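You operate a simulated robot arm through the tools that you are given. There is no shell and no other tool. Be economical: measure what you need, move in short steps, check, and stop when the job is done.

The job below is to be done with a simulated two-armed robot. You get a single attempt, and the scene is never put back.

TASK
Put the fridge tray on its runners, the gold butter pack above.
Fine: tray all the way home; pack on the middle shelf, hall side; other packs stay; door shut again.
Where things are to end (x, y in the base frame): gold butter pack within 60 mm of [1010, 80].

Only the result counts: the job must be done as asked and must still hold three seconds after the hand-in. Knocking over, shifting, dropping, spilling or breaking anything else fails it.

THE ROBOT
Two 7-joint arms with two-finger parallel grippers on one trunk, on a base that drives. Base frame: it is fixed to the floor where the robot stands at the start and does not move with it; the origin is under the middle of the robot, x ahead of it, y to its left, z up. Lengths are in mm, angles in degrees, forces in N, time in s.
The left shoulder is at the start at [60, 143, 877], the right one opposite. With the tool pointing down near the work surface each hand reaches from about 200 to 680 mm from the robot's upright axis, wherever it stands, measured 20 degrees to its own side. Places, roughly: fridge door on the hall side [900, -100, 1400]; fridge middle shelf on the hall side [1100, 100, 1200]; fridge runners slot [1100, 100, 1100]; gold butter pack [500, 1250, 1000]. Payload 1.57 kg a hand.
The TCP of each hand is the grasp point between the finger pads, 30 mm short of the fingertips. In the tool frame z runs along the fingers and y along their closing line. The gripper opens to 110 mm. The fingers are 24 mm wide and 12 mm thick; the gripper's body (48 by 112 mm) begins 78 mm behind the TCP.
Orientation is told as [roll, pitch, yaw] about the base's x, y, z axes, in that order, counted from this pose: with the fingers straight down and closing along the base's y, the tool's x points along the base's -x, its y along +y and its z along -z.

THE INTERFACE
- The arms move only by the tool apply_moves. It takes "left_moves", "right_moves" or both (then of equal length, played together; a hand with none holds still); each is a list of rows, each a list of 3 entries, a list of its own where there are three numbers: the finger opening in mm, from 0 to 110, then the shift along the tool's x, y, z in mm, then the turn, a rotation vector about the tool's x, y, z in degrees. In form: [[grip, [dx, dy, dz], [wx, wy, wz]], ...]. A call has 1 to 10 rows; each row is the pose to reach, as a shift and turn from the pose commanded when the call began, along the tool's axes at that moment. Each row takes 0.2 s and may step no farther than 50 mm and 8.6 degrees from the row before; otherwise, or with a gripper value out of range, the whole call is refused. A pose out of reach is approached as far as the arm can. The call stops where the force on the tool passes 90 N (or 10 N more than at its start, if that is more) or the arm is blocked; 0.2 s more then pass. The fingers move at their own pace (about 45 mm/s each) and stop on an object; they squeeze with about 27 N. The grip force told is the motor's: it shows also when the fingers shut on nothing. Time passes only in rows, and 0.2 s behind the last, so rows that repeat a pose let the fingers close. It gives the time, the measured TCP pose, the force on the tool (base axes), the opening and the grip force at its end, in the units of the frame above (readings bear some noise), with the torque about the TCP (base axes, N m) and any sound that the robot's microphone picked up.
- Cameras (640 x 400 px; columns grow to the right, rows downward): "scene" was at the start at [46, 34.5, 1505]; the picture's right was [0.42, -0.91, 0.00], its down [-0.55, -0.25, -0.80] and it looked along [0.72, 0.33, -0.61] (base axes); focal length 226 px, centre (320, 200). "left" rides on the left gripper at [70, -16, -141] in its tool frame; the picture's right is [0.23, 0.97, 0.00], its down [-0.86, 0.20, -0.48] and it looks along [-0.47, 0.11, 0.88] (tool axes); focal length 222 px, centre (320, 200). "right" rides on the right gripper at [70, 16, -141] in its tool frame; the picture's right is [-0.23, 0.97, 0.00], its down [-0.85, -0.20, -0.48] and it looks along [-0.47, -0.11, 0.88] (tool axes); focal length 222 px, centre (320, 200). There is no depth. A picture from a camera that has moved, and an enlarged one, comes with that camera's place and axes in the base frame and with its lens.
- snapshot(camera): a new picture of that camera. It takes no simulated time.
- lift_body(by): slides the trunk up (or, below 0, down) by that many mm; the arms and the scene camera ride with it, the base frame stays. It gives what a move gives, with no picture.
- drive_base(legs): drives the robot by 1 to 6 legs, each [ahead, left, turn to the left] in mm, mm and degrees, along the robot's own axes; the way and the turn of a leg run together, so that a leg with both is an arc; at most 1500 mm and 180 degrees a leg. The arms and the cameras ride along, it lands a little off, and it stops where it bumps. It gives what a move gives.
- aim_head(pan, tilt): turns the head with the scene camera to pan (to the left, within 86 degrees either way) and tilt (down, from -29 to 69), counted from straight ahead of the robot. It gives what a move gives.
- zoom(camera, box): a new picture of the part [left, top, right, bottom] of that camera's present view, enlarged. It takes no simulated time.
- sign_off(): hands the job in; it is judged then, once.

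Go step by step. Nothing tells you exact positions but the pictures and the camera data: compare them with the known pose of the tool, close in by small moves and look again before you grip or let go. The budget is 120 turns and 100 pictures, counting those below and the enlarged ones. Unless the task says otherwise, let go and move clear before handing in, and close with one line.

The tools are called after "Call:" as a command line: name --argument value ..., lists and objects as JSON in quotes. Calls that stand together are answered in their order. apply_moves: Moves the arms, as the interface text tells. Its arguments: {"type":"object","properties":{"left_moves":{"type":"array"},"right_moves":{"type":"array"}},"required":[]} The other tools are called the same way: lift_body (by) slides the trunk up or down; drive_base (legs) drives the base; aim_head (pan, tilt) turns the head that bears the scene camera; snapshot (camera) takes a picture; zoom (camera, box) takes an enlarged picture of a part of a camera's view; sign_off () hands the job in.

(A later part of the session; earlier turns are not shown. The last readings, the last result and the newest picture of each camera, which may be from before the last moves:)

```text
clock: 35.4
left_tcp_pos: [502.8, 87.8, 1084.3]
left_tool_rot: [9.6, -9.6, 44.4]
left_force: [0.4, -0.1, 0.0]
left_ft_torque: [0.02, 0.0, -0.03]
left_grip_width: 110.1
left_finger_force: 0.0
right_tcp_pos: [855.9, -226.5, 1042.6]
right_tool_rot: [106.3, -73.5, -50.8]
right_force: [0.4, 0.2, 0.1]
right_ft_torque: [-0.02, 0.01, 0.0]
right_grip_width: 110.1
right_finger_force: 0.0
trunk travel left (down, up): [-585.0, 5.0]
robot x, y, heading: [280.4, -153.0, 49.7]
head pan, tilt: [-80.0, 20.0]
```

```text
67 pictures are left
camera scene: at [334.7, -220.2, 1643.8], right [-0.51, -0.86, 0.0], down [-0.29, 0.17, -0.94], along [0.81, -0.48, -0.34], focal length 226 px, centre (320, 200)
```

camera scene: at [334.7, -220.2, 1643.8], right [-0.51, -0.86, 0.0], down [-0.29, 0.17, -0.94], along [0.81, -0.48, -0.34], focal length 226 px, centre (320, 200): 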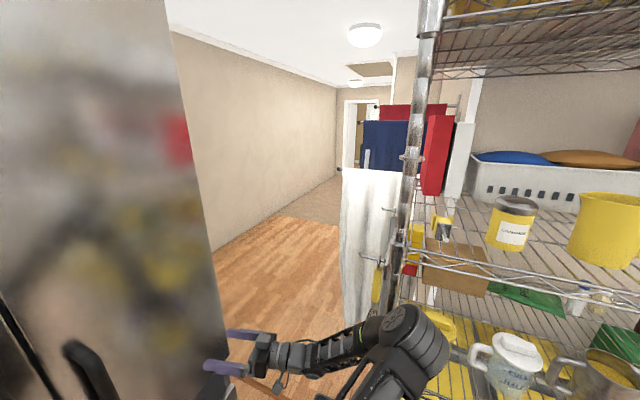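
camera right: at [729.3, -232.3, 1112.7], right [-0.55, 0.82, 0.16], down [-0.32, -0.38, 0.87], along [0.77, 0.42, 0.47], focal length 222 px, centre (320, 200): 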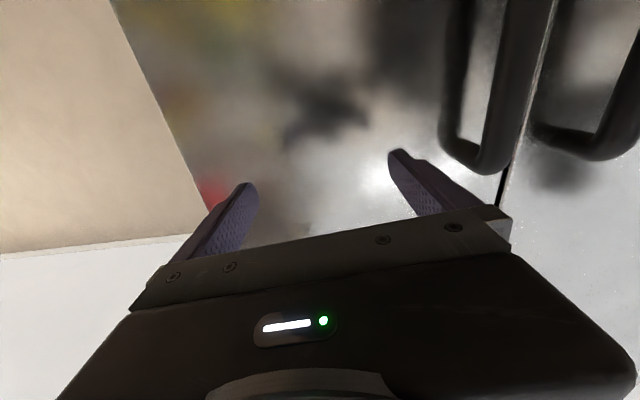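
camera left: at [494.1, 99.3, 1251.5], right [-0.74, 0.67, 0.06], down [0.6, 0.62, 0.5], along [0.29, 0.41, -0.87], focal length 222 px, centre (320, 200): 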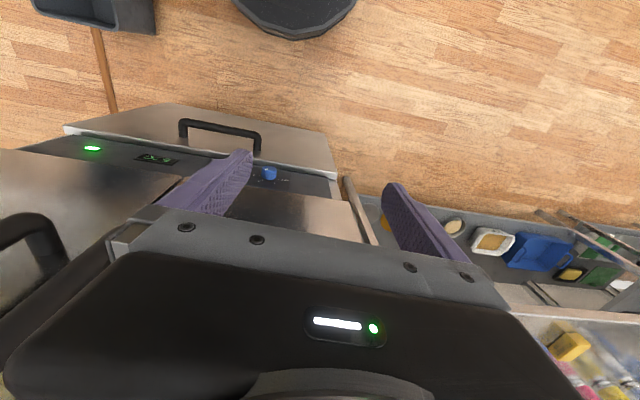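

Free and upright again. I drive left, away from the rack.

Call:
drive_base --legs '[[-40, 200, 0]]'

Call:
aim_head --pan -60 --tilt 40

Call:
snapshot --camera "scene"

```text
clock: 37.0
left_tcp_pos: [329.4, 184.9, 1084.8]
left_tool_rot: [9.7, -9.7, 44.6]
left_force: [-0.4, 0.2, -0.2]
left_ft_torque: [-0.03, -0.01, 0.0]
left_grip_width: 110.1
left_finger_force: 0.1
right_tcp_pos: [682.1, -127.9, 1041.2]
right_tool_rot: [107.2, -73.2, -51.3]
right_force: [0.5, 0.7, -0.5]
right_ft_torque: [-0.01, 0.02, 0.0]
right_grip_width: 110.1
right_finger_force: 0.1
trunk travel left (down, up): [-585.0, 5.0]
robot x, y, heading: [102.8, -52.7, 49.6]
head pan, tilt: [-80.0, 20.0]
```

```text
clock: 37.8
left_tcp_pos: [328.6, 183.3, 1082.8]
left_tool_rot: [9.8, -9.6, 44.6]
left_force: [-0.7, 0.1, -0.5]
left_ft_torque: [-0.02, -0.01, 0.0]
left_grip_width: 109.8
left_finger_force: 0.0
right_tcp_pos: [682.3, -126.9, 1039.6]
right_tool_rot: [107.0, -73.2, -51.2]
right_force: [-0.4, -0.4, -0.2]
right_ft_torque: [0.01, 0.05, 0.02]
right_grip_width: 109.8
right_finger_force: 0.1
trunk travel left (down, up): [-585.0, 5.0]
robot x, y, heading: [107.8, -51.5, 49.6]
head pan, tilt: [-60.0, 40.0]
```

```text
66 pictures are left
camera scene: at [164.6, -94.1, 1611.0], right [-0.18, -0.98, 0.0], down [-0.63, 0.12, -0.77], along [0.75, -0.14, -0.64], focal length 226 px, centre (320, 200)
```

scene: 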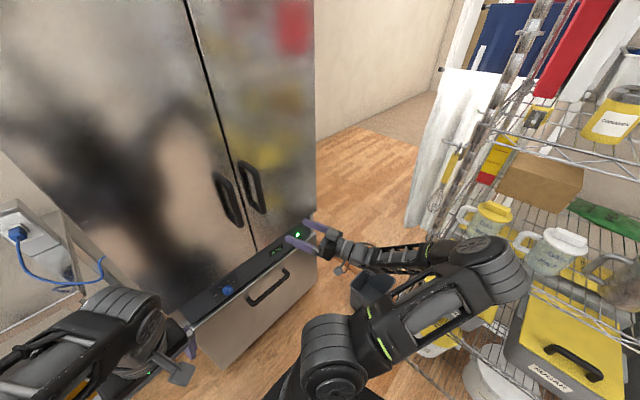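

The rack looks undisturbed and I have room. The hand at (682, -127) already points roughly at the handle, so I raise it about 90 mm with a narrower opening and edge the base forward.

Call:
apply_moves --right_moves '[[70, [-32, 9, 3], [0, 0, 0]], [60, [-64, 18, 6], [0, 0, 0]], [60, [-90, 25, 8], [0, 0, 0]], [60, [-90, 25, 8], [0, 0, 0]]]'

Call:
drive_base --legs '[[90, -20, 0]]'

Call:
snapshot --camera "scene"

Call:
snapshot --camera "right"

```text
clock: 38.8
left_tcp_pos: [328.4, 182.8, 1083.4]
left_tool_rot: [9.8, -9.7, 44.6]
left_force: [-0.5, -0.5, -0.3]
left_ft_torque: [0.0, 0.01, 0.0]
left_grip_width: 109.9
left_finger_force: 0.0
right_tcp_pos: [683.6, -130.3, 1132.5]
right_tool_rot: [106.9, -73.1, -51.2]
right_force: [0.6, 0.4, -0.5]
right_ft_torque: [0.02, 0.01, 0.04]
right_grip_width: 59.7
right_finger_force: 0.1
trunk travel left (down, up): [-585.0, 5.0]
robot x, y, heading: [102.8, -52.0, 49.5]
head pan, tilt: [-60.0, 40.0]
```

```text
clock: 39.9
left_tcp_pos: [402.3, 240.1, 1083.9]
left_tool_rot: [9.7, -9.6, 44.6]
left_force: [0.5, 0.1, -0.4]
left_ft_torque: [-0.03, 0.06, 0.0]
left_grip_width: 109.9
left_finger_force: 0.0
right_tcp_pos: [757.7, -72.5, 1133.2]
right_tool_rot: [106.7, -73.3, -51.0]
right_force: [1.3, 0.0, 0.0]
right_ft_torque: [-0.02, -0.02, 0.01]
right_grip_width: 60.0
right_finger_force: 0.1
trunk travel left (down, up): [-585.0, 5.0]
robot x, y, heading: [171.3, 1.5, 49.5]
head pan, tilt: [-60.0, 40.0]
```

```text
65 pictures are left
camera scene: at [239.6, -37.2, 1610.9], right [-0.18, -0.98, 0.0], down [-0.63, 0.11, -0.77], along [0.75, -0.14, -0.64], focal length 226 px, centre (320, 200)
```

scene: 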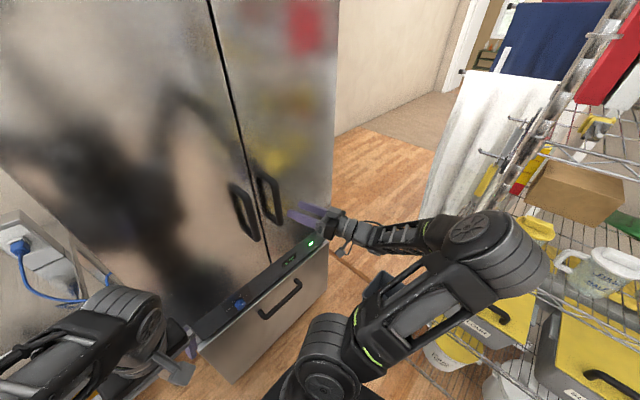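

```text
64 pictures are left
camera right: at [651.4, -164.0, 1058.4], right [-0.74, 0.46, 0.49], down [0.04, -0.69, 0.72], along [0.67, 0.56, 0.49], focal length 222 px, centre (320, 200)
```

right: 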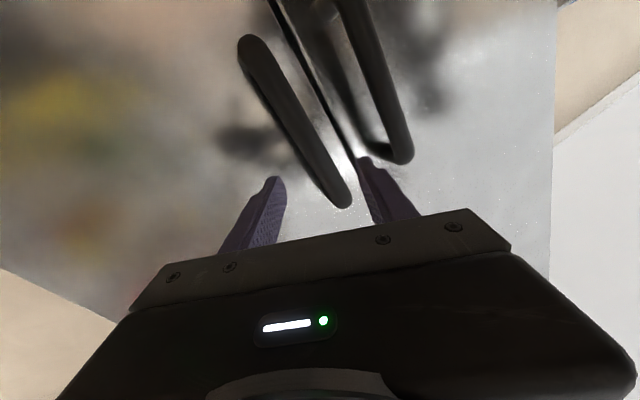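

The handle bar lies about 95 mm ahead, nearly centred between the fingers. I advance along the fingers and check.

Call:
apply_moves --right_moves '[[60, [0, -2, 30], [0, 0, 0]], [60, [0, -4, 60], [0, 0, 0]], [60, [0, -4, 85], [0, 0, 0]]]'

Call:
snapshot --camera "right"

Call:
zoom --camera "scene" --box '[200, 140, 400, 280]'

```text
clock: 40.7
left_tcp_pos: [401.5, 239.6, 1083.5]
left_tool_rot: [9.8, -9.5, 44.6]
left_force: [0.0, 1.2, 0.6]
left_ft_torque: [0.02, 0.02, -0.02]
left_grip_width: 110.1
left_finger_force: 0.1
right_tcp_pos: [807.9, -4.3, 1139.6]
right_tool_rot: [106.8, -73.2, -51.0]
right_force: [-0.3, -0.6, 0.9]
right_ft_torque: [0.0, -0.03, 0.01]
right_grip_width: 59.8
right_finger_force: 0.0
trunk travel left (down, up): [-585.0, 5.0]
robot x, y, heading: [180.9, 4.0, 49.7]
head pan, tilt: [-60.0, 40.0]
```

```text
63 pictures are left
camera right: at [701.8, -96.5, 1064.9], right [-0.74, 0.47, 0.49], down [0.04, -0.69, 0.72], along [0.67, 0.56, 0.49], focal length 222 px, centre (320, 200)
```

right: 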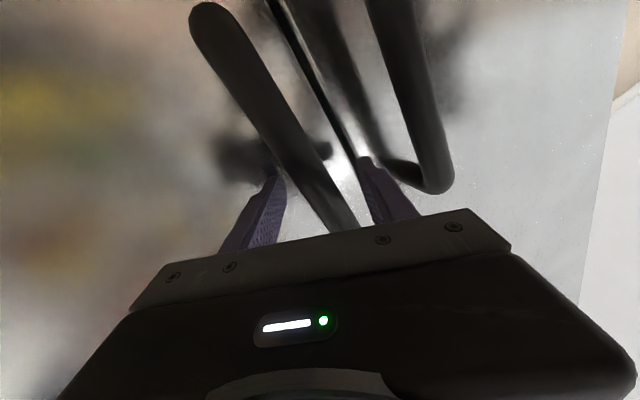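

```text
2.86 times, centred on (300, 210) of scene
camera zoom: at [238.6, -38.0, 1610.9], right [-0.18, -0.98, 0.0], down [-0.63, 0.11, -0.77], along [0.75, -0.14, -0.64], focal length 647 px, centre (377, 171)
```

zoom: 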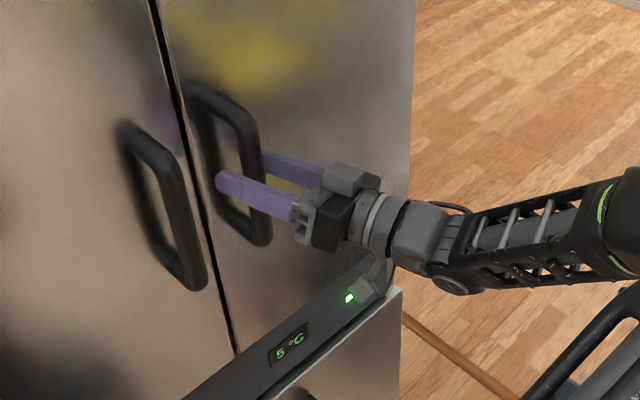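

The fingers straddle the bar, so I close them.

Call:
apply_moves --right_moves '[[20, [0, 0, 8], [0, 0, 0]], [0, [0, 0, 8], [0, 0, 0]], [0, [0, 0, 8], [0, 0, 0]], [0, [0, 0, 8], [0, 0, 0]]]'

Call:
snapshot --camera "right"

```text
clock: 41.7
left_tcp_pos: [402.2, 239.8, 1083.9]
left_tool_rot: [9.7, -9.7, 44.7]
left_force: [-0.1, -0.8, 0.1]
left_ft_torque: [0.02, -0.01, 0.0]
left_grip_width: 110.2
left_finger_force: 0.1
right_tcp_pos: [813.3, 0.7, 1140.6]
right_tool_rot: [107.0, -73.3, -51.2]
right_force: [0.2, 1.0, -0.4]
right_ft_torque: [-0.28, -0.61, 0.04]
right_grip_width: 32.9
right_finger_force: 33.6
trunk travel left (down, up): [-585.0, 5.0]
robot x, y, heading: [177.6, -0.3, 49.8]
head pan, tilt: [-60.0, 40.0]
```

```text
61 pictures are left
camera right: at [706.4, -90.9, 1065.8], right [-0.74, 0.46, 0.49], down [0.04, -0.69, 0.72], along [0.67, 0.56, 0.49], focal length 222 px, centre (320, 200)
```

right: 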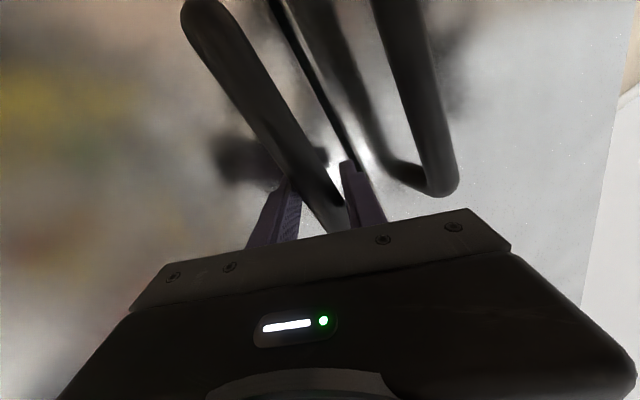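

Gripped. I pull the first 10° of the door's arc and check.

Call:
apply_moves --right_moves '[[0, [0, 2, -15], [0, 0, 0]], [0, [-1, 4, -31], [0, 0, 0]], [0, [-2, 5, -47], [0, 0, 0]], [0, [-3, 6, -63], [0, 0, 0]]]'

Call:
snapshot --camera "scene"

```text
clock: 42.7
left_tcp_pos: [401.6, 238.9, 1083.6]
left_tool_rot: [9.9, -9.7, 44.7]
left_force: [0.0, -0.1, 0.1]
left_ft_torque: [0.03, 0.01, -0.02]
left_grip_width: 110.3
left_finger_force: 0.1
right_tcp_pos: [772.6, -48.5, 1140.9]
right_tool_rot: [106.8, -73.1, -51.2]
right_force: [2.6, -3.5, 2.2]
right_ft_torque: [-0.76, -0.71, -0.1]
right_grip_width: 32.4
right_finger_force: 40.8
trunk travel left (down, up): [-585.0, 5.0]
robot x, y, heading: [175.4, 3.4, 49.8]
head pan, tilt: [-60.0, 40.0]
```

```text
60 pictures are left
camera scene: at [238.2, -39.0, 1611.0], right [-0.18, -0.98, 0.0], down [-0.63, 0.11, -0.77], along [0.75, -0.14, -0.64], focal length 226 px, centre (320, 200)
```

scene: 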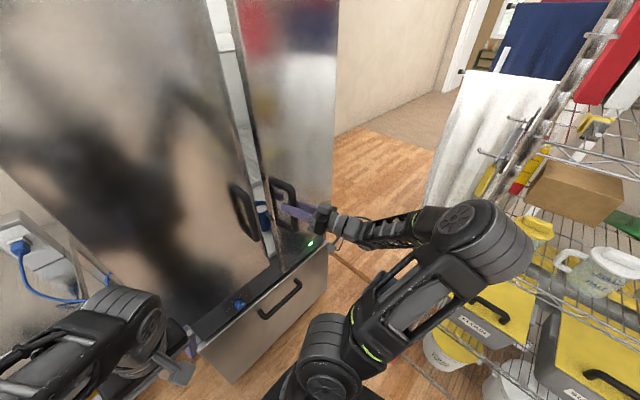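

The door is opening. I carry on along the arc by driving the base with the grip held.

Call:
drive_base --legs '[[-31, -6, 0], [-31, -7, 0], [-30, -12, 0], [-30, -12, 0]]'

Call:
snapshot --camera "scene"

```text
clock: 44.9
left_tcp_pos: [352.7, 120.9, 1084.6]
left_tool_rot: [10.0, -9.7, 44.7]
left_force: [-0.1, -0.2, 0.1]
left_ft_torque: [0.06, -0.02, 0.01]
left_grip_width: 109.7
left_finger_force: 0.1
right_tcp_pos: [724.8, -168.3, 1138.9]
right_tool_rot: [107.0, -73.2, -51.3]
right_force: [21.3, -4.0, 7.5]
right_ft_torque: [-0.94, -1.16, 0.27]
right_grip_width: 32.3
right_finger_force: 40.3
trunk travel left (down, up): [-585.0, 5.0]
robot x, y, heading: [129.2, -113.3, 49.6]
head pan, tilt: [-60.0, 40.0]
```

```text
59 pictures are left
camera scene: at [189.8, -158.6, 1610.9], right [-0.18, -0.98, 0.0], down [-0.63, 0.12, -0.76], along [0.75, -0.14, -0.64], focal length 226 px, centre (320, 200)
```

scene: 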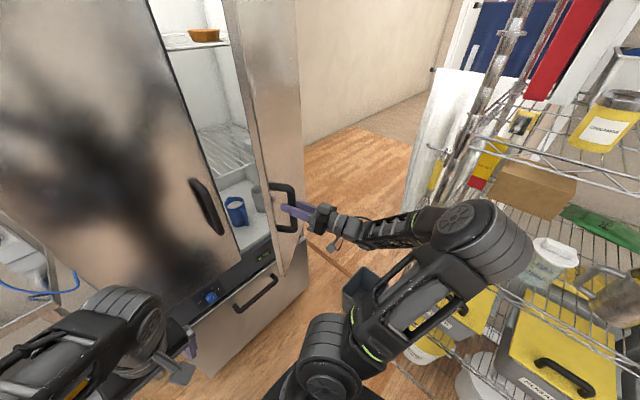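

The door is about 30° open and I can see shelves inside, with more opening limited by my elbow near the rack. I look inside before choosing how to push it further.

Call:
aim_head --pan -25 --tilt 30

Call:
zoom --camera "scene" --box '[250, 20, 490, 260]'

```text
clock: 45.9
left_tcp_pos: [351.9, 123.4, 1082.6]
left_tool_rot: [9.8, -9.6, 44.7]
left_force: [-0.7, 0.1, -0.4]
left_ft_torque: [0.01, -0.01, -0.01]
left_grip_width: 110.0
left_finger_force: 0.0
right_tcp_pos: [723.5, -166.8, 1140.3]
right_tool_rot: [106.8, -73.2, -51.1]
right_force: [11.5, -4.0, -1.4]
right_ft_torque: [-1.83, -0.75, -0.33]
right_grip_width: 32.4
right_finger_force: 40.8
trunk travel left (down, up): [-585.0, 5.0]
robot x, y, heading: [126.6, -117.6, 49.6]
head pan, tilt: [-25.0, 30.0]
```

```text
1.67 times, centred on (370, 140) of scene
camera zoom: at [188.1, -103.1, 1626.2], right [0.42, -0.91, 0.0], down [-0.46, -0.21, -0.87], along [0.79, 0.36, -0.5], focal length 377 px, centre (237, 300)
```

zoom: 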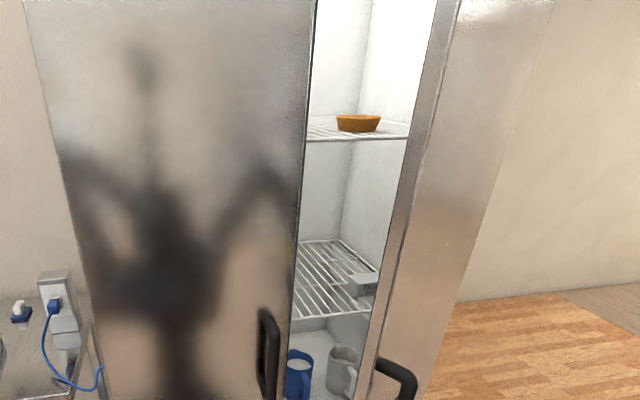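

I release the handle and back off; then I will stand facing the hall and push the door's inner face wider.

Call:
apply_moves --right_moves '[[80, [0, 0, 0], [0, 0, 0]], [80, [0, 0, 0], [0, 0, 0]], [80, [0, 0, 0], [0, 0, 0]]]'

Call:
drive_base --legs '[[-70, 10, 0], [-60, 60, 0]]'

Call:
aim_head --pan -50 --tilt 35

Call:
snapshot --camera "scene"

```text
clock: 46.7
left_tcp_pos: [350.7, 122.0, 1084.0]
left_tool_rot: [9.7, -9.8, 44.6]
left_force: [-0.9, 0.3, 0.0]
left_ft_torque: [-0.01, 0.0, -0.01]
left_grip_width: 110.1
left_finger_force: 0.1
right_tcp_pos: [721.7, -166.3, 1140.1]
right_tool_rot: [107.0, -73.2, -51.1]
right_force: [0.3, 0.5, 0.4]
right_ft_torque: [0.01, 0.02, 0.01]
right_grip_width: 79.9
right_finger_force: 0.1
trunk travel left (down, up): [-585.0, 5.0]
robot x, y, heading: [124.8, -113.7, 49.9]
head pan, tilt: [-25.0, 30.0]
```

```text
clock: 48.4
left_tcp_pos: [210.4, 68.0, 1084.4]
left_tool_rot: [9.7, -9.8, 44.6]
left_force: [-0.8, 0.8, 0.1]
left_ft_torque: [0.0, -0.07, -0.01]
left_grip_width: 110.0
left_finger_force: 0.1
right_tcp_pos: [582.4, -219.3, 1141.3]
right_tool_rot: [107.3, -73.2, -51.5]
right_force: [-0.6, -0.7, -0.2]
right_ft_torque: [-0.02, 0.03, -0.01]
right_grip_width: 79.8
right_finger_force: 0.1
trunk travel left (down, up): [-585.0, 5.0]
robot x, y, heading: [-11.2, -168.7, 49.4]
head pan, tilt: [-25.0, 30.0]
```

```text
clock: 49.3
left_tcp_pos: [213.2, 67.1, 1084.4]
left_tool_rot: [9.8, -9.6, 44.5]
left_force: [0.2, -0.7, -0.8]
left_ft_torque: [0.01, 0.0, 0.02]
left_grip_width: 110.1
left_finger_force: 0.0
right_tcp_pos: [583.1, -220.0, 1141.0]
right_tool_rot: [107.1, -73.2, -51.4]
right_force: [-0.2, -0.3, 0.3]
right_ft_torque: [-0.01, -0.04, 0.02]
right_grip_width: 80.1
right_finger_force: 0.0
trunk travel left (down, up): [-585.0, 5.0]
robot x, y, heading: [-11.6, -168.5, 49.5]
head pan, tilt: [-50.0, 35.0]
```

```text
57 pictures are left
camera scene: at [52.8, -194.3, 1618.5], right [-0.01, -1.0, 0.0], down [-0.57, 0.0, -0.82], along [0.82, 0.0, -0.57], focal length 226 px, centre (320, 200)
```

scene: 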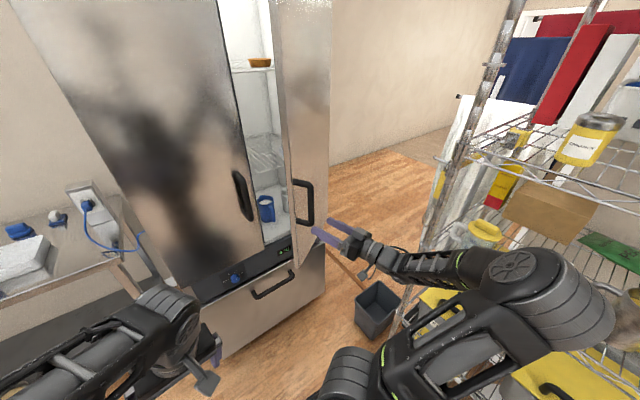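

I raise and straighten the left hand as a pusher (pointing down, fingers shut), and slide left for turning room.

Call:
drive_base --legs '[[0, 200, 0]]'

Call:
apply_moves --left_moves '[[60, [-20, 42, 0], [2, 2, -1]], [20, [-40, 84, 0], [4, 4, -2]], [0, [-60, 126, 0], [6, 6, -3]], [0, [-80, 168, 0], [8, 8, -4]], [0, [-100, 210, 0], [9.8, 9.6, -5]], [0, [-120, 250, 0], [9.8, 9.6, -5]]]'

```text
clock: 50.9
left_tcp_pos: [59.1, 198.5, 1083.9]
left_tool_rot: [9.7, -9.7, 44.8]
left_force: [-0.8, 0.6, -0.1]
left_ft_torque: [-0.03, 0.0, 0.0]
left_grip_width: 109.9
left_finger_force: 0.0
right_tcp_pos: [430.1, -88.8, 1142.6]
right_tool_rot: [107.1, -73.3, -51.3]
right_force: [-0.5, 1.0, -0.4]
right_ft_torque: [0.02, 0.02, -0.07]
right_grip_width: 79.9
right_finger_force: 0.0
trunk travel left (down, up): [-585.0, 5.0]
robot x, y, heading: [-164.4, -39.0, 49.7]
head pan, tilt: [-50.0, 35.0]
```

```text
clock: 52.3
left_tcp_pos: [-34.6, 452.1, 1147.7]
left_tool_rot: [-0.6, -0.5, 50.4]
left_force: [-0.7, -0.2, -0.2]
left_ft_torque: [0.01, 0.01, 0.0]
left_grip_width: 0.1
left_finger_force: 5.6
right_tcp_pos: [431.8, -89.0, 1141.3]
right_tool_rot: [107.0, -73.3, -51.1]
right_force: [0.5, -0.3, -0.1]
right_ft_torque: [-0.03, -0.01, -0.02]
right_grip_width: 80.2
right_finger_force: 0.1
trunk travel left (down, up): [-585.0, 5.0]
robot x, y, heading: [-162.7, -39.1, 49.7]
head pan, tilt: [-50.0, 35.0]
```

Now I turn to face the hall and move in beside the fridge front.

Call:
drive_base --legs '[[0, 0, -103], [0, 300, 0], [0, 160, 0]]'

Call:
aim_head --pan 25 --tilt 40

Call:
snapshot --camera "scene"

```text
clock: 59.8
left_tcp_pos: [658.7, -16.9, 1147.1]
left_tool_rot: [-0.5, -0.6, -53.8]
left_force: [-0.9, 0.8, -1.2]
left_ft_torque: [0.01, 0.05, -0.02]
left_grip_width: 0.1
left_finger_force: 21.8
right_tcp_pos: [16.9, -336.2, 1139.7]
right_tool_rot: [107.1, -73.3, -155.7]
right_force: [0.3, -0.5, 0.6]
right_ft_torque: [0.0, 0.04, -0.01]
right_grip_width: 79.8
right_finger_force: 0.1
trunk travel left (down, up): [-585.0, 5.0]
robot x, y, heading: [212.9, 230.5, -54.7]
head pan, tilt: [-50.0, 35.0]
```

```text
clock: 61.2
left_tcp_pos: [657.3, -18.7, 1147.1]
left_tool_rot: [-0.6, -0.5, -53.9]
left_force: [1.5, -0.1, 0.6]
left_ft_torque: [0.02, -0.03, -0.05]
left_grip_width: 0.1
left_finger_force: 21.0
right_tcp_pos: [16.0, -337.0, 1140.1]
right_tool_rot: [107.0, -73.2, -155.7]
right_force: [-0.2, 0.5, -0.1]
right_ft_torque: [0.0, 0.05, 0.03]
right_grip_width: 80.1
right_finger_force: 0.0
trunk travel left (down, up): [-585.0, 5.0]
robot x, y, heading: [212.9, 231.7, -54.6]
head pan, tilt: [25.0, 40.0]
```

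```text
56 pictures are left
camera scene: at [265.7, 209.8, 1611.0], right [-0.5, -0.87, 0.0], down [-0.56, 0.32, -0.77], along [0.67, -0.38, -0.64], focal length 226 px, centre (320, 200)
```

scene: 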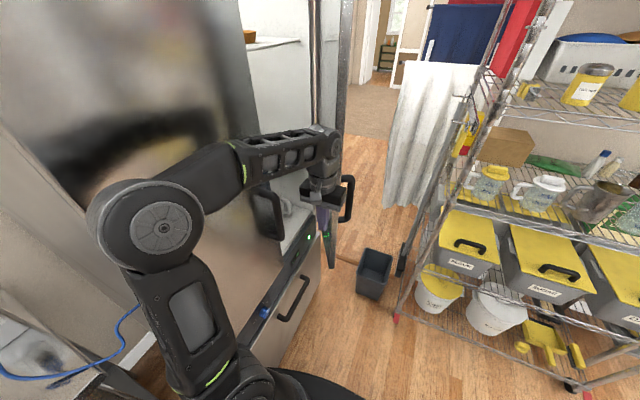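

The left hand is just left of the door's free edge. I tilt its fingers toward the fridge so they pass behind the edge, then creep ahead.

Call:
apply_moves --left_moves '[[0, [0, 17, 0], [-5, 0, 0]], [0, [0, 34, -2], [-10, 0, 0]], [0, [0, 52, -6], [-16, 0, 0]]]'

Call:
drive_base --legs '[[80, 0, 0]]'

Call:
snapshot --camera "scene"

Call:
snapshot --camera "left"

```text
clock: 62.0
left_tcp_pos: [699.1, 11.0, 1153.7]
left_tool_rot: [15.5, -0.3, -53.8]
left_force: [-0.4, 0.1, 1.1]
left_ft_torque: [0.0, 0.01, 0.01]
left_grip_width: 0.0
left_finger_force: 21.4
right_tcp_pos: [14.5, -337.1, 1139.6]
right_tool_rot: [107.0, -73.3, -155.6]
right_force: [-0.3, 0.4, -0.6]
right_ft_torque: [0.03, 0.01, 0.04]
right_grip_width: 80.0
right_finger_force: 0.1
trunk travel left (down, up): [-585.0, 5.0]
robot x, y, heading: [212.8, 230.0, -54.6]
head pan, tilt: [25.0, 40.0]
```

```text
clock: 63.1
left_tcp_pos: [746.4, -52.9, 1153.3]
left_tool_rot: [15.4, -0.5, -53.9]
left_force: [1.2, -0.9, -1.3]
left_ft_torque: [0.05, 0.05, 0.02]
left_grip_width: 0.1
left_finger_force: 21.4
right_tcp_pos: [62.8, -401.5, 1139.8]
right_tool_rot: [106.7, -73.4, -155.2]
right_force: [0.0, -1.1, -0.6]
right_ft_torque: [-0.01, 0.01, 0.0]
right_grip_width: 79.9
right_finger_force: 0.1
trunk travel left (down, up): [-585.0, 5.0]
robot x, y, heading: [258.7, 165.3, -54.7]
head pan, tilt: [25.0, 40.0]
```

```text
55 pictures are left
camera scene: at [312.7, 144.0, 1610.9], right [-0.49, -0.87, 0.0], down [-0.56, 0.32, -0.77], along [0.67, -0.38, -0.64], focal length 226 px, centre (320, 200)
```

scene: 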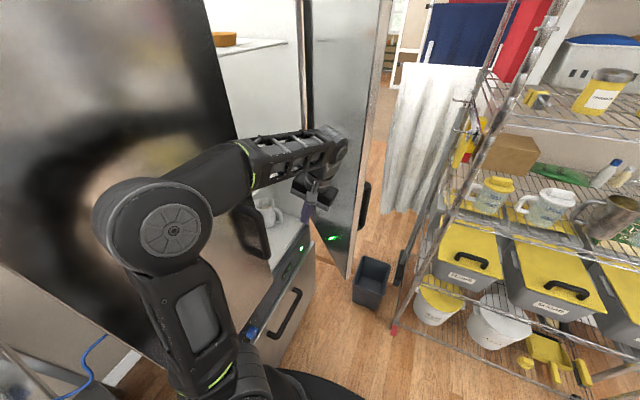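

```text
54 pictures are left
camera left: at [662.3, -28.2, 1283.8], right [0.62, 0.74, 0.26], down [0.55, -0.65, 0.52], along [0.55, -0.18, -0.81], focal length 222 px, centre (320, 200)
```

left: 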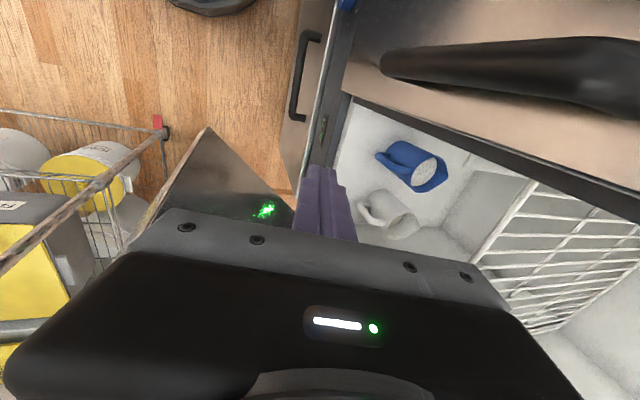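

The hand is behind the door now. I drive on ahead to push it wider.

Call:
drive_base --legs '[[120, 0, 0], [100, -10, 0]]'

Call:
snapshot --camera "scene"

```text
clock: 65.1
left_tcp_pos: [864.5, -235.1, 1153.4]
left_tool_rot: [15.6, -0.3, -53.9]
left_force: [-0.1, -0.9, -0.2]
left_ft_torque: [0.07, -0.02, 0.05]
left_grip_width: 0.0
left_finger_force: 21.2
right_tcp_pos: [182.0, -583.7, 1139.7]
right_tool_rot: [106.8, -73.1, -155.2]
right_force: [0.8, -1.2, -0.4]
right_ft_torque: [0.01, -0.01, 0.01]
right_grip_width: 80.2
right_finger_force: 0.0
trunk travel left (down, up): [-585.0, 5.0]
robot x, y, heading: [377.0, -20.3, -54.4]
head pan, tilt: [25.0, 40.0]
```

```text
53 pictures are left
camera scene: at [429.9, -38.1, 1610.9], right [-0.49, -0.87, 0.0], down [-0.56, 0.32, -0.77], along [0.67, -0.38, -0.64], focal length 226 px, centre (320, 200)
```

scene: 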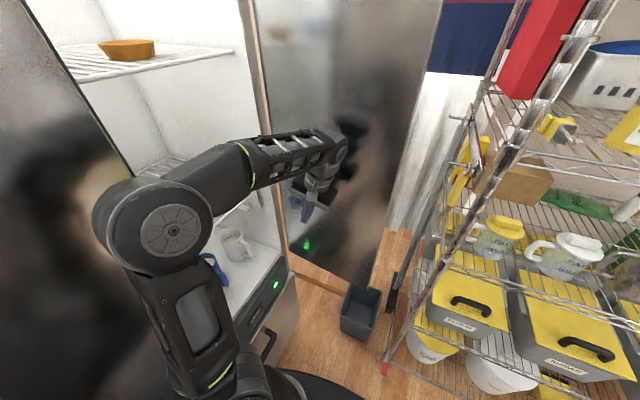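

The door is near 75°. I push a bit more so it stands past square.

Call:
drive_base --legs '[[60, -15, 0], [50, -25, 0]]'

Call:
snapshot --camera "scene"

```text
clock: 66.6
left_tcp_pos: [887.5, -318.3, 1155.4]
left_tool_rot: [15.6, 0.9, -52.7]
left_force: [-8.2, 5.2, 3.7]
left_ft_torque: [-0.55, -0.74, -0.26]
left_grip_width: 0.0
left_finger_force: 21.1
right_tcp_pos: [209.6, -676.3, 1141.9]
right_tool_rot: [107.3, -73.2, -155.6]
right_force: [0.1, 0.1, 0.8]
right_ft_torque: [0.04, -0.03, -0.01]
right_grip_width: 80.1
right_finger_force: 0.0
trunk travel left (down, up): [-585.0, 5.0]
robot x, y, heading: [405.9, -109.3, -54.4]
head pan, tilt: [25.0, 40.0]
stopped in leg 2: the force on the tool passed its limit at 131 N (the readings are from after the stop); the commanded pose is now the measured one
```

```text
52 pictures are left
camera scene: at [455.9, -129.0, 1611.0], right [-0.49, -0.87, 0.0], down [-0.56, 0.32, -0.77], along [0.67, -0.38, -0.64], focal length 226 px, centre (320, 200)
```

scene: 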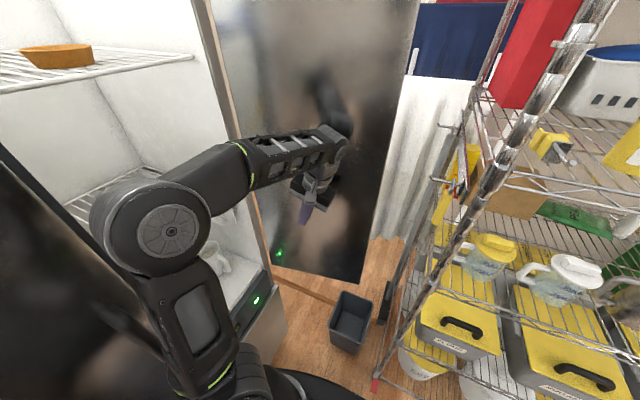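

The door has reached its stop, open wide. Before leaving I look inside at the shelves and runners.

Call:
aim_head --pan 72 --tilt 35

Call:
snapshot --camera "scene"

```text
clock: 67.7
left_tcp_pos: [887.9, -316.1, 1155.1]
left_tool_rot: [15.8, 0.9, -52.6]
left_force: [-11.7, 6.5, 3.2]
left_ft_torque: [-0.61, -0.97, -0.33]
left_grip_width: 0.0
left_finger_force: 21.4
right_tcp_pos: [208.4, -676.2, 1141.0]
right_tool_rot: [107.3, -73.2, -155.6]
right_force: [-0.2, -0.3, 0.6]
right_ft_torque: [-0.03, 0.0, -0.01]
right_grip_width: 79.8
right_finger_force: 0.1
trunk travel left (down, up): [-585.0, 5.0]
robot x, y, heading: [401.8, -111.3, -54.4]
head pan, tilt: [72.0, 35.0]
```

```text
51 pictures are left
camera scene: at [465.1, -61.1, 1618.6], right [0.3, -0.95, 0.0], down [-0.55, -0.17, -0.82], along [0.78, 0.25, -0.57], focal length 226 px, centre (320, 200)
```

scene: 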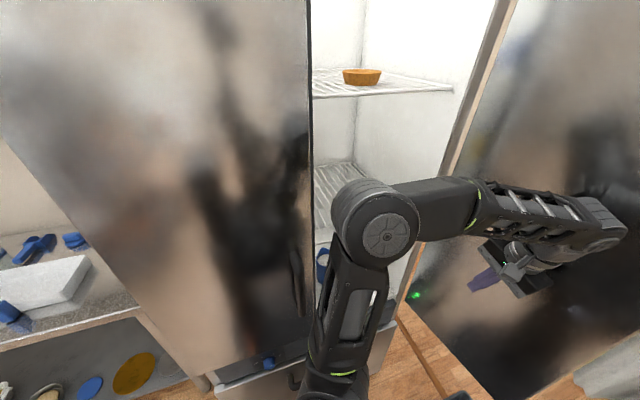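

I back out and turn to face the fridge for a clear look inside.

Call:
drive_base --legs '[[-330, 0, 0], [0, -330, 0], [0, 0, 91]]'

Call:
aim_head --pan -30 --tilt 22

Call:
snapshot --camera "scene"

```text
clock: 75.5
left_tcp_pos: [153.0, 450.6, 1153.9]
left_tool_rot: [15.7, 1.0, 37.2]
left_force: [0.4, -0.3, -0.7]
left_ft_torque: [0.0, 0.0, 0.0]
left_grip_width: 0.3
left_finger_force: 22.2
right_tcp_pos: [508.8, -231.1, 1141.0]
right_tool_rot: [106.9, -73.2, -65.6]
right_force: [-0.6, 0.5, 0.6]
right_ft_torque: [0.0, -0.02, 0.02]
right_grip_width: 80.0
right_finger_force: 0.0
trunk travel left (down, up): [-585.0, 5.0]
robot x, y, heading: [-53.0, -33.9, 35.2]
head pan, tilt: [72.0, 35.0]
```

```text
clock: 77.3
left_tcp_pos: [154.4, 449.6, 1154.0]
left_tool_rot: [15.7, 1.0, 37.0]
left_force: [-0.3, 0.0, 0.5]
left_ft_torque: [0.0, 0.02, 0.0]
left_grip_width: 0.1
left_finger_force: 21.5
right_tcp_pos: [508.2, -230.5, 1140.3]
right_tool_rot: [106.9, -73.2, -65.6]
right_force: [-0.7, 0.6, 0.2]
right_ft_torque: [0.01, 0.03, -0.03]
right_grip_width: 80.0
right_finger_force: 0.0
trunk travel left (down, up): [-585.0, 5.0]
robot x, y, heading: [-56.7, -33.4, 35.5]
head pan, tilt: [-30.0, 22.0]
```

```text
50 pictures are left
camera scene: at [9.0, -44.5, 1639.1], right [0.09, -1.0, 0.0], down [-0.37, -0.03, -0.93], along [0.92, 0.09, -0.37], focal length 226 px, centre (320, 200)
```

scene: 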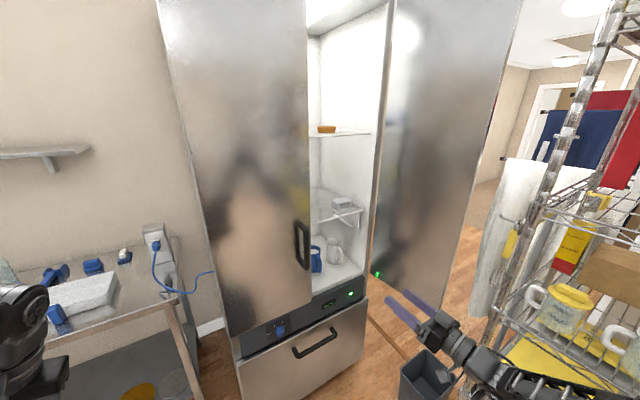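

Call:
zoom --camera "scene" --box '[270, 100, 430, 300]'

```text
2.00 times, centred on (350, 200) of scene
camera zoom: at [9.0, -44.5, 1639.1], right [0.09, -1.0, 0.0], down [-0.37, -0.03, -0.93], along [0.92, 0.09, -0.37], focal length 453 px, centre (260, 200)
```

zoom: 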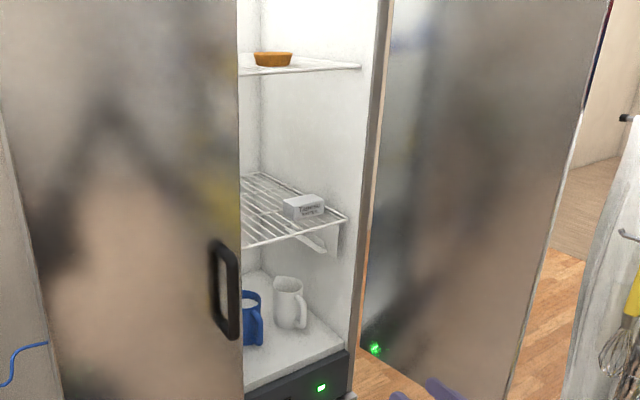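

I see the middle wire shelf at about z 1190, a pale pack at its right front, and runner brackets just under it. Now I slide toward the bench and bring both hands to a pointing-down pose.

Call:
drive_base --legs '[[0, 580, 0]]'

Call:
apply_moves --right_moves '[[80, [5, 21, 13], [1.6, 8.3, -0.6]], [80, [10, 42, 25], [3.2, 16.6, -1.2]], [80, [14, 63, 38], [4.8, 24.9, -1.8]], [80, [19, 84, 50], [6.4, 33.2, -2.4]], [80, [24, 105, 63], [8, 41.5, -3.1]], [80, [29, 126, 76], [9.6, 49.8, -3.7]], [80, [34, 147, 88], [11.2, 58.1, -4.3]], [80, [38, 168, 101], [12.8, 66.4, -4.9]], [80, [43, 190, 113], [14.4, 74.7, -5.5]], [80, [48, 211, 126], [16, 83, -6.1]]]'

Call:
aim_head --pan 0 --tilt 32

Call:
snapshot --camera "scene"

```text
clock: 80.3
left_tcp_pos: [-174.7, 884.1, 1153.2]
left_tool_rot: [15.5, 1.0, 41.2]
left_force: [-0.5, -0.5, 0.3]
left_ft_torque: [-0.03, 0.0, -0.04]
left_grip_width: 0.0
left_finger_force: 21.1
right_tcp_pos: [230.6, 231.0, 1141.5]
right_tool_rot: [106.9, -73.4, -61.5]
right_force: [-0.8, 0.2, 0.0]
right_ft_torque: [-0.02, -0.01, -0.07]
right_grip_width: 79.7
right_finger_force: 0.0
trunk travel left (down, up): [-585.0, 5.0]
robot x, y, heading: [-346.3, 381.0, 39.6]
head pan, tilt: [-30.0, 22.0]
stopped in leg 1: the robot was blocked; the commanded pose is now the measured one
```

```text
clock: 82.5
left_tcp_pos: [-173.2, 884.0, 1152.4]
left_tool_rot: [15.6, 1.1, 41.2]
left_force: [-0.5, -0.6, -0.3]
left_ft_torque: [-0.04, 0.02, 0.02]
left_grip_width: 0.0
left_finger_force: 21.0
right_tcp_pos: [169.4, 473.3, 1162.8]
right_tool_rot: [2.7, -9.9, 37.5]
right_force: [0.4, -0.1, -0.4]
right_ft_torque: [-0.06, 0.02, 0.0]
right_grip_width: 80.1
right_finger_force: 0.1
trunk travel left (down, up): [-585.0, 5.0]
robot x, y, heading: [-346.2, 386.5, 39.4]
head pan, tilt: [-30.0, 22.0]
```

```text
clock: 83.5
left_tcp_pos: [-172.9, 883.7, 1154.5]
left_tool_rot: [15.6, 0.9, 41.2]
left_force: [0.4, 0.4, -0.4]
left_ft_torque: [-0.01, -0.01, -0.01]
left_grip_width: 0.1
left_finger_force: 21.7
right_tcp_pos: [168.7, 471.7, 1163.1]
right_tool_rot: [2.8, -10.1, 37.4]
right_force: [-0.9, 1.0, -1.2]
right_ft_torque: [0.01, -0.02, 0.01]
right_grip_width: 80.0
right_finger_force: 0.1
trunk travel left (down, up): [-585.0, 5.0]
robot x, y, heading: [-348.2, 385.1, 39.7]
head pan, tilt: [0.0, 32.0]
```

```text
48 pictures are left
camera scene: at [-303.1, 419.9, 1623.2], right [0.64, -0.77, 0.0], down [-0.41, -0.34, -0.85], along [0.65, 0.54, -0.53], focal length 226 px, centre (320, 200)
```

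scene: 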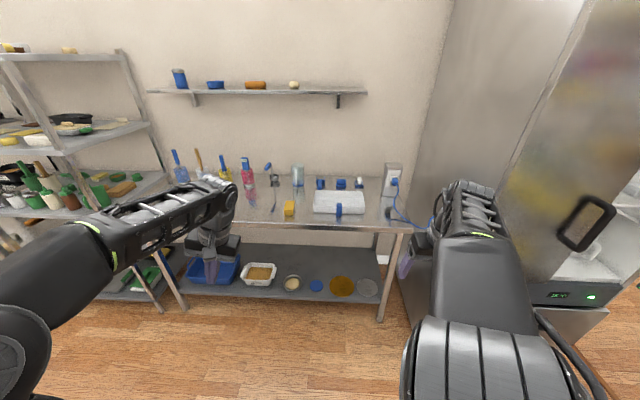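

The slide stopped short, bumping something on the left; I check what it was.

Call:
aim_head --pan 86 --tilt 50

Call:
snapshot --camera "scene"

```text
clock: 85.1
left_tcp_pos: [-173.5, 883.8, 1154.5]
left_tool_rot: [15.6, 1.0, 41.2]
left_force: [-0.2, -0.3, -1.0]
left_ft_torque: [-0.03, 0.02, -0.01]
left_grip_width: 0.0
left_finger_force: 21.1
right_tcp_pos: [167.9, 470.5, 1161.9]
right_tool_rot: [2.6, -10.1, 37.5]
right_force: [0.2, -0.3, -0.5]
right_ft_torque: [0.0, -0.02, -0.01]
right_grip_width: 80.1
right_finger_force: 0.0
trunk travel left (down, up): [-585.0, 5.0]
robot x, y, heading: [-346.0, 385.5, 39.4]
head pan, tilt: [85.9, 50.0]
```

```text
47 pictures are left
camera scene: at [-416.8, 425.9, 1596.8], right [0.82, 0.58, 0.0], down [0.44, -0.62, -0.64], along [-0.37, 0.52, -0.77], focal length 226 px, centre (320, 200)
```

scene: 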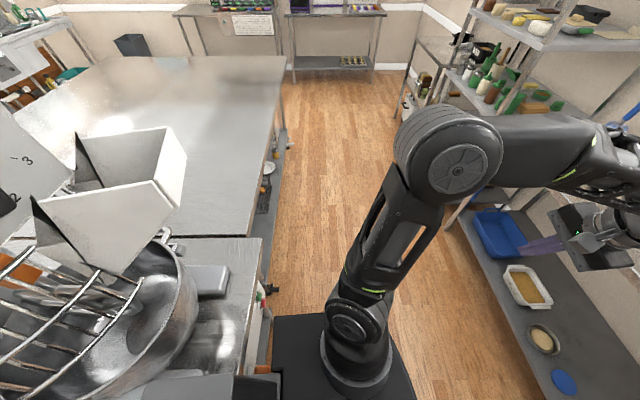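

My tail touched an island table behind-left; nothing looks upset. I move ahead toward the bench.

Call:
drive_base --legs '[[350, 20, -2.5]]'

Call:
aim_head --pan 0 --tilt 42

Call:
snapshot --camera "scene"

```text
clock: 87.3
left_tcp_pos: [106.3, 1104.9, 1153.3]
left_tool_rot: [15.7, 1.1, 38.8]
left_force: [0.4, -0.2, 0.3]
left_ft_torque: [-0.02, 0.0, -0.01]
left_grip_width: 0.0
left_finger_force: 21.2
right_tcp_pos: [428.9, 679.3, 1162.5]
right_tool_rot: [2.6, -10.1, 35.1]
right_force: [-0.2, 0.7, -0.3]
right_ft_torque: [-0.04, 0.03, 0.02]
right_grip_width: 80.0
right_finger_force: 0.0
trunk travel left (down, up): [-585.0, 5.0]
robot x, y, heading: [-88.7, 615.5, 36.9]
head pan, tilt: [85.9, 50.0]
```

```text
clock: 88.9
left_tcp_pos: [106.2, 1105.2, 1154.4]
left_tool_rot: [15.6, 0.9, 38.8]
left_force: [-0.7, 0.0, -0.4]
left_ft_torque: [0.01, -0.02, -0.02]
left_grip_width: 0.1
left_finger_force: 21.4
right_tcp_pos: [430.0, 677.9, 1163.6]
right_tool_rot: [2.6, -10.1, 35.0]
right_force: [-0.5, 1.3, 0.3]
right_ft_torque: [0.03, -0.01, -0.03]
right_grip_width: 80.0
right_finger_force: 0.1
trunk travel left (down, up): [-585.0, 5.0]
robot x, y, heading: [-87.2, 614.4, 36.8]
head pan, tilt: [0.0, 42.0]
```

```text
46 pictures are left
camera scene: at [-48.0, 644.3, 1608.0], right [0.6, -0.8, 0.0], down [-0.53, -0.4, -0.74], along [0.59, 0.45, -0.67], focal length 226 px, centre (320, 200)
```

scene: 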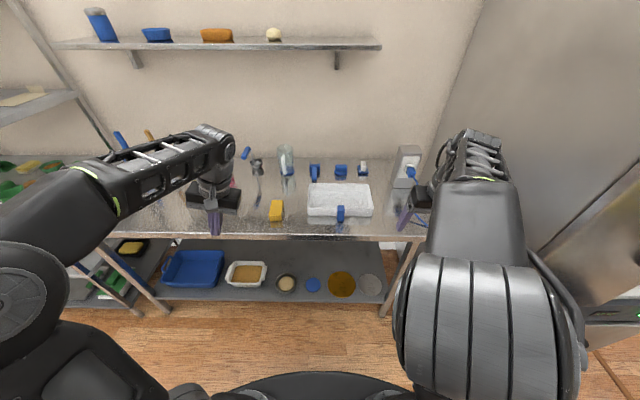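

Call:
zoom --camera "scene" --box '[240, 150, 400, 250]'

Call:
snapshot --camera "right"

```text
4.00 times, centred on (320, 200) of scene
camera zoom: at [-48.0, 644.3, 1608.0], right [0.6, -0.8, 0.0], down [-0.53, -0.4, -0.74], along [0.59, 0.45, -0.67], focal length 906 px, centre (320, 200)
```

zoom: 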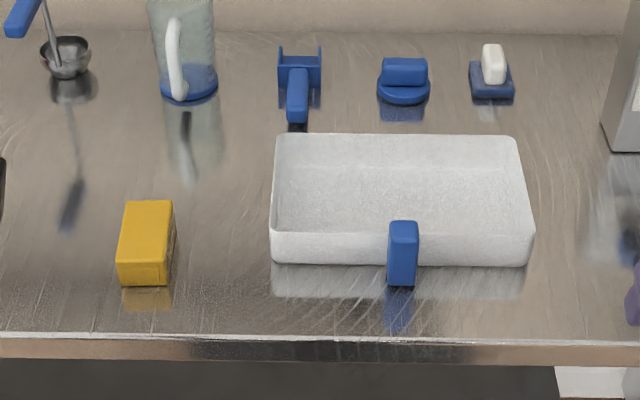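

```text
44 pictures are left
camera right: at [346.9, 632.7, 1289.9], right [-0.38, 0.92, 0.08], down [0.75, 0.26, 0.61], along [0.54, 0.3, -0.79], focal length 222 px, centre (320, 200)
```

right: 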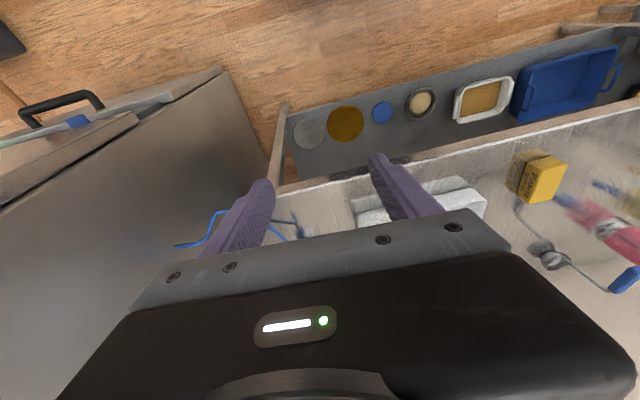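

The tray is an open white box about 280 × 170 mm with one upright blue grip on its front at roughly (516, 967). The gold pack is near (387, 1209). I move closer.

Call:
drive_base --legs '[[255, 0, 0]]'

Call:
apply_moves --left_moves '[[60, [0, -20, 0], [4, 0, 0]], [110, [0, -40, 0], [8, 0, 0]], [110, [0, -60, 0], [12, 0, 0]], [110, [0, -70, 0], [15.6, 0, 0]]]' --right_moves '[[80, [0, 25, -5], [0, -8, 0]], [80, [0, 50, -10], [0, -16, 0]], [80, [0, 75, -15], [0, -24, 0]], [80, [0, 100, -20], [0, -32, 0]]]'

Call:
snapshot --camera "scene"

Call:
snapshot --camera "left"

Call:
snapshot --camera "right"

```text
clock: 90.8
left_tcp_pos: [310.4, 1261.7, 1153.8]
left_tool_rot: [15.6, 1.1, 38.9]
left_force: [0.3, 0.5, 0.6]
left_ft_torque: [-0.02, 0.03, 0.01]
left_grip_width: 0.1
left_finger_force: 21.1
right_tcp_pos: [634.6, 835.1, 1162.8]
right_tool_rot: [2.7, -10.0, 35.1]
right_force: [-0.2, -0.1, 0.6]
right_ft_torque: [-0.01, 0.02, 0.01]
right_grip_width: 79.8
right_finger_force: 0.0
trunk travel left (down, up): [-585.0, 5.0]
robot x, y, heading: [115.3, 766.3, 36.9]
head pan, tilt: [0.0, 42.0]
```

```text
clock: 91.9
left_tcp_pos: [351.4, 1207.8, 1135.8]
left_tool_rot: [0.0, 1.1, 38.8]
left_force: [-0.5, 0.5, -0.4]
left_ft_torque: [0.02, 0.0, -0.02]
left_grip_width: 96.3
left_finger_force: 0.1
right_tcp_pos: [616.3, 872.0, 1158.9]
right_tool_rot: [10.8, -36.5, 21.3]
right_force: [-0.6, -0.5, 0.3]
right_ft_torque: [0.0, 0.0, 0.02]
right_grip_width: 79.7
right_finger_force: 0.0
trunk travel left (down, up): [-585.0, 5.0]
robot x, y, heading: [117.6, 768.5, 37.0]
head pan, tilt: [0.0, 42.0]
stopped in row 4 (right hand): the arm was blocked; the commanded pose is now the measured one
```

```text
43 pictures are left
camera scene: at [156.0, 798.9, 1608.0], right [0.6, -0.8, 0.0], down [-0.53, -0.4, -0.74], along [0.59, 0.45, -0.67], focal length 226 px, centre (320, 200)
```

scene: 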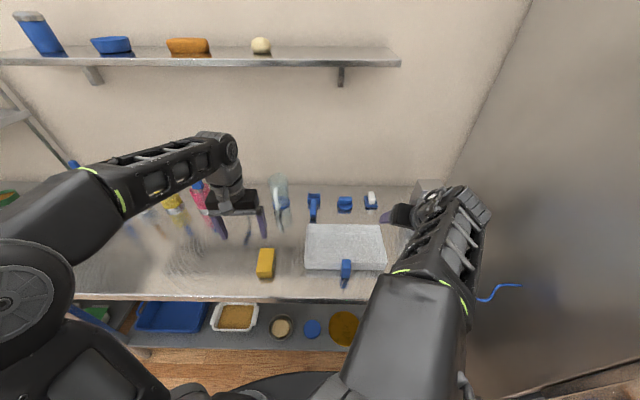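

```text
42 pictures are left
camera left: at [310.9, 1151.4, 1277.6], right [-0.79, 0.62, 0.0], down [0.55, 0.7, 0.46], along [0.28, 0.37, -0.89], focal length 222 px, centre (320, 200)
```

left: 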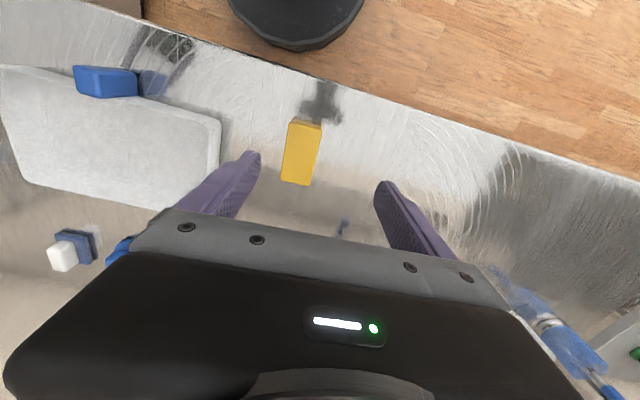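

```text
41 pictures are left
camera right: at [486.5, 811.5, 1230.6], right [-0.28, 0.92, 0.28], down [0.5, -0.11, 0.86], along [0.82, 0.38, -0.43], focal length 222 px, centre (320, 200)
```

right: 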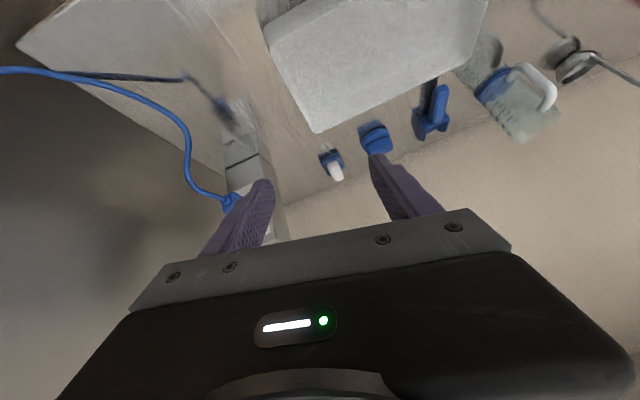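

The right hand came against the plug tower area, so I draw it back and left. Meanwhile the left hand centres over the gold pack at about (391, 1211).

Call:
apply_moves --left_moves '[[110, [-17, -10, 10], [0, 0, 0]], [110, [-34, -21, 30], [0, 0, 0]], [110, [-34, -21, 75], [0, 0, 0]], [110, [-34, -21, 115], [0, 0, 0]]]' --right_moves '[[80, [0, 15, -25], [0, 0, 0]], [80, [0, 30, -50], [0, 0, 0]], [80, [0, 45, -70], [0, 0, 0]], [80, [0, 60, -70], [0, 0, 0]]]'

Call:
snapshot --camera "left"

```text
clock: 92.7
left_tcp_pos: [392.9, 1211.9, 1077.9]
left_tool_rot: [0.0, 0.9, 38.9]
left_force: [-0.2, -0.6, 0.3]
left_ft_torque: [-0.01, 0.0, 0.0]
left_grip_width: 110.0
left_finger_force: 0.0
right_tcp_pos: [597.0, 850.5, 1181.7]
right_tool_rot: [18.9, -28.9, 11.6]
right_force: [0.2, 0.6, 0.2]
right_ft_torque: [-0.05, 0.0, -0.01]
right_grip_width: 80.1
right_finger_force: 0.0
trunk travel left (down, up): [-585.0, 5.0]
robot x, y, heading: [116.7, 767.1, 36.9]
head pan, tilt: [0.0, 42.0]
stopped in row 3 (right hand): the arm was blocked; the commanded pose is now the measured one
```

```text
40 pictures are left
camera left: at [351.0, 1156.6, 1220.5], right [-0.79, 0.61, 0.0], down [0.55, 0.7, 0.46], along [0.28, 0.37, -0.89], focal length 222 px, centre (320, 200)
```

left: 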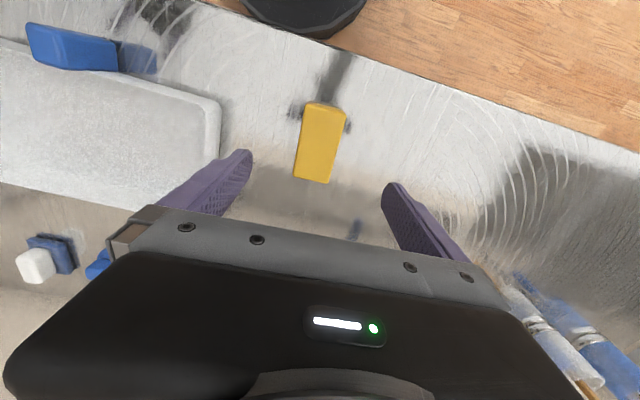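

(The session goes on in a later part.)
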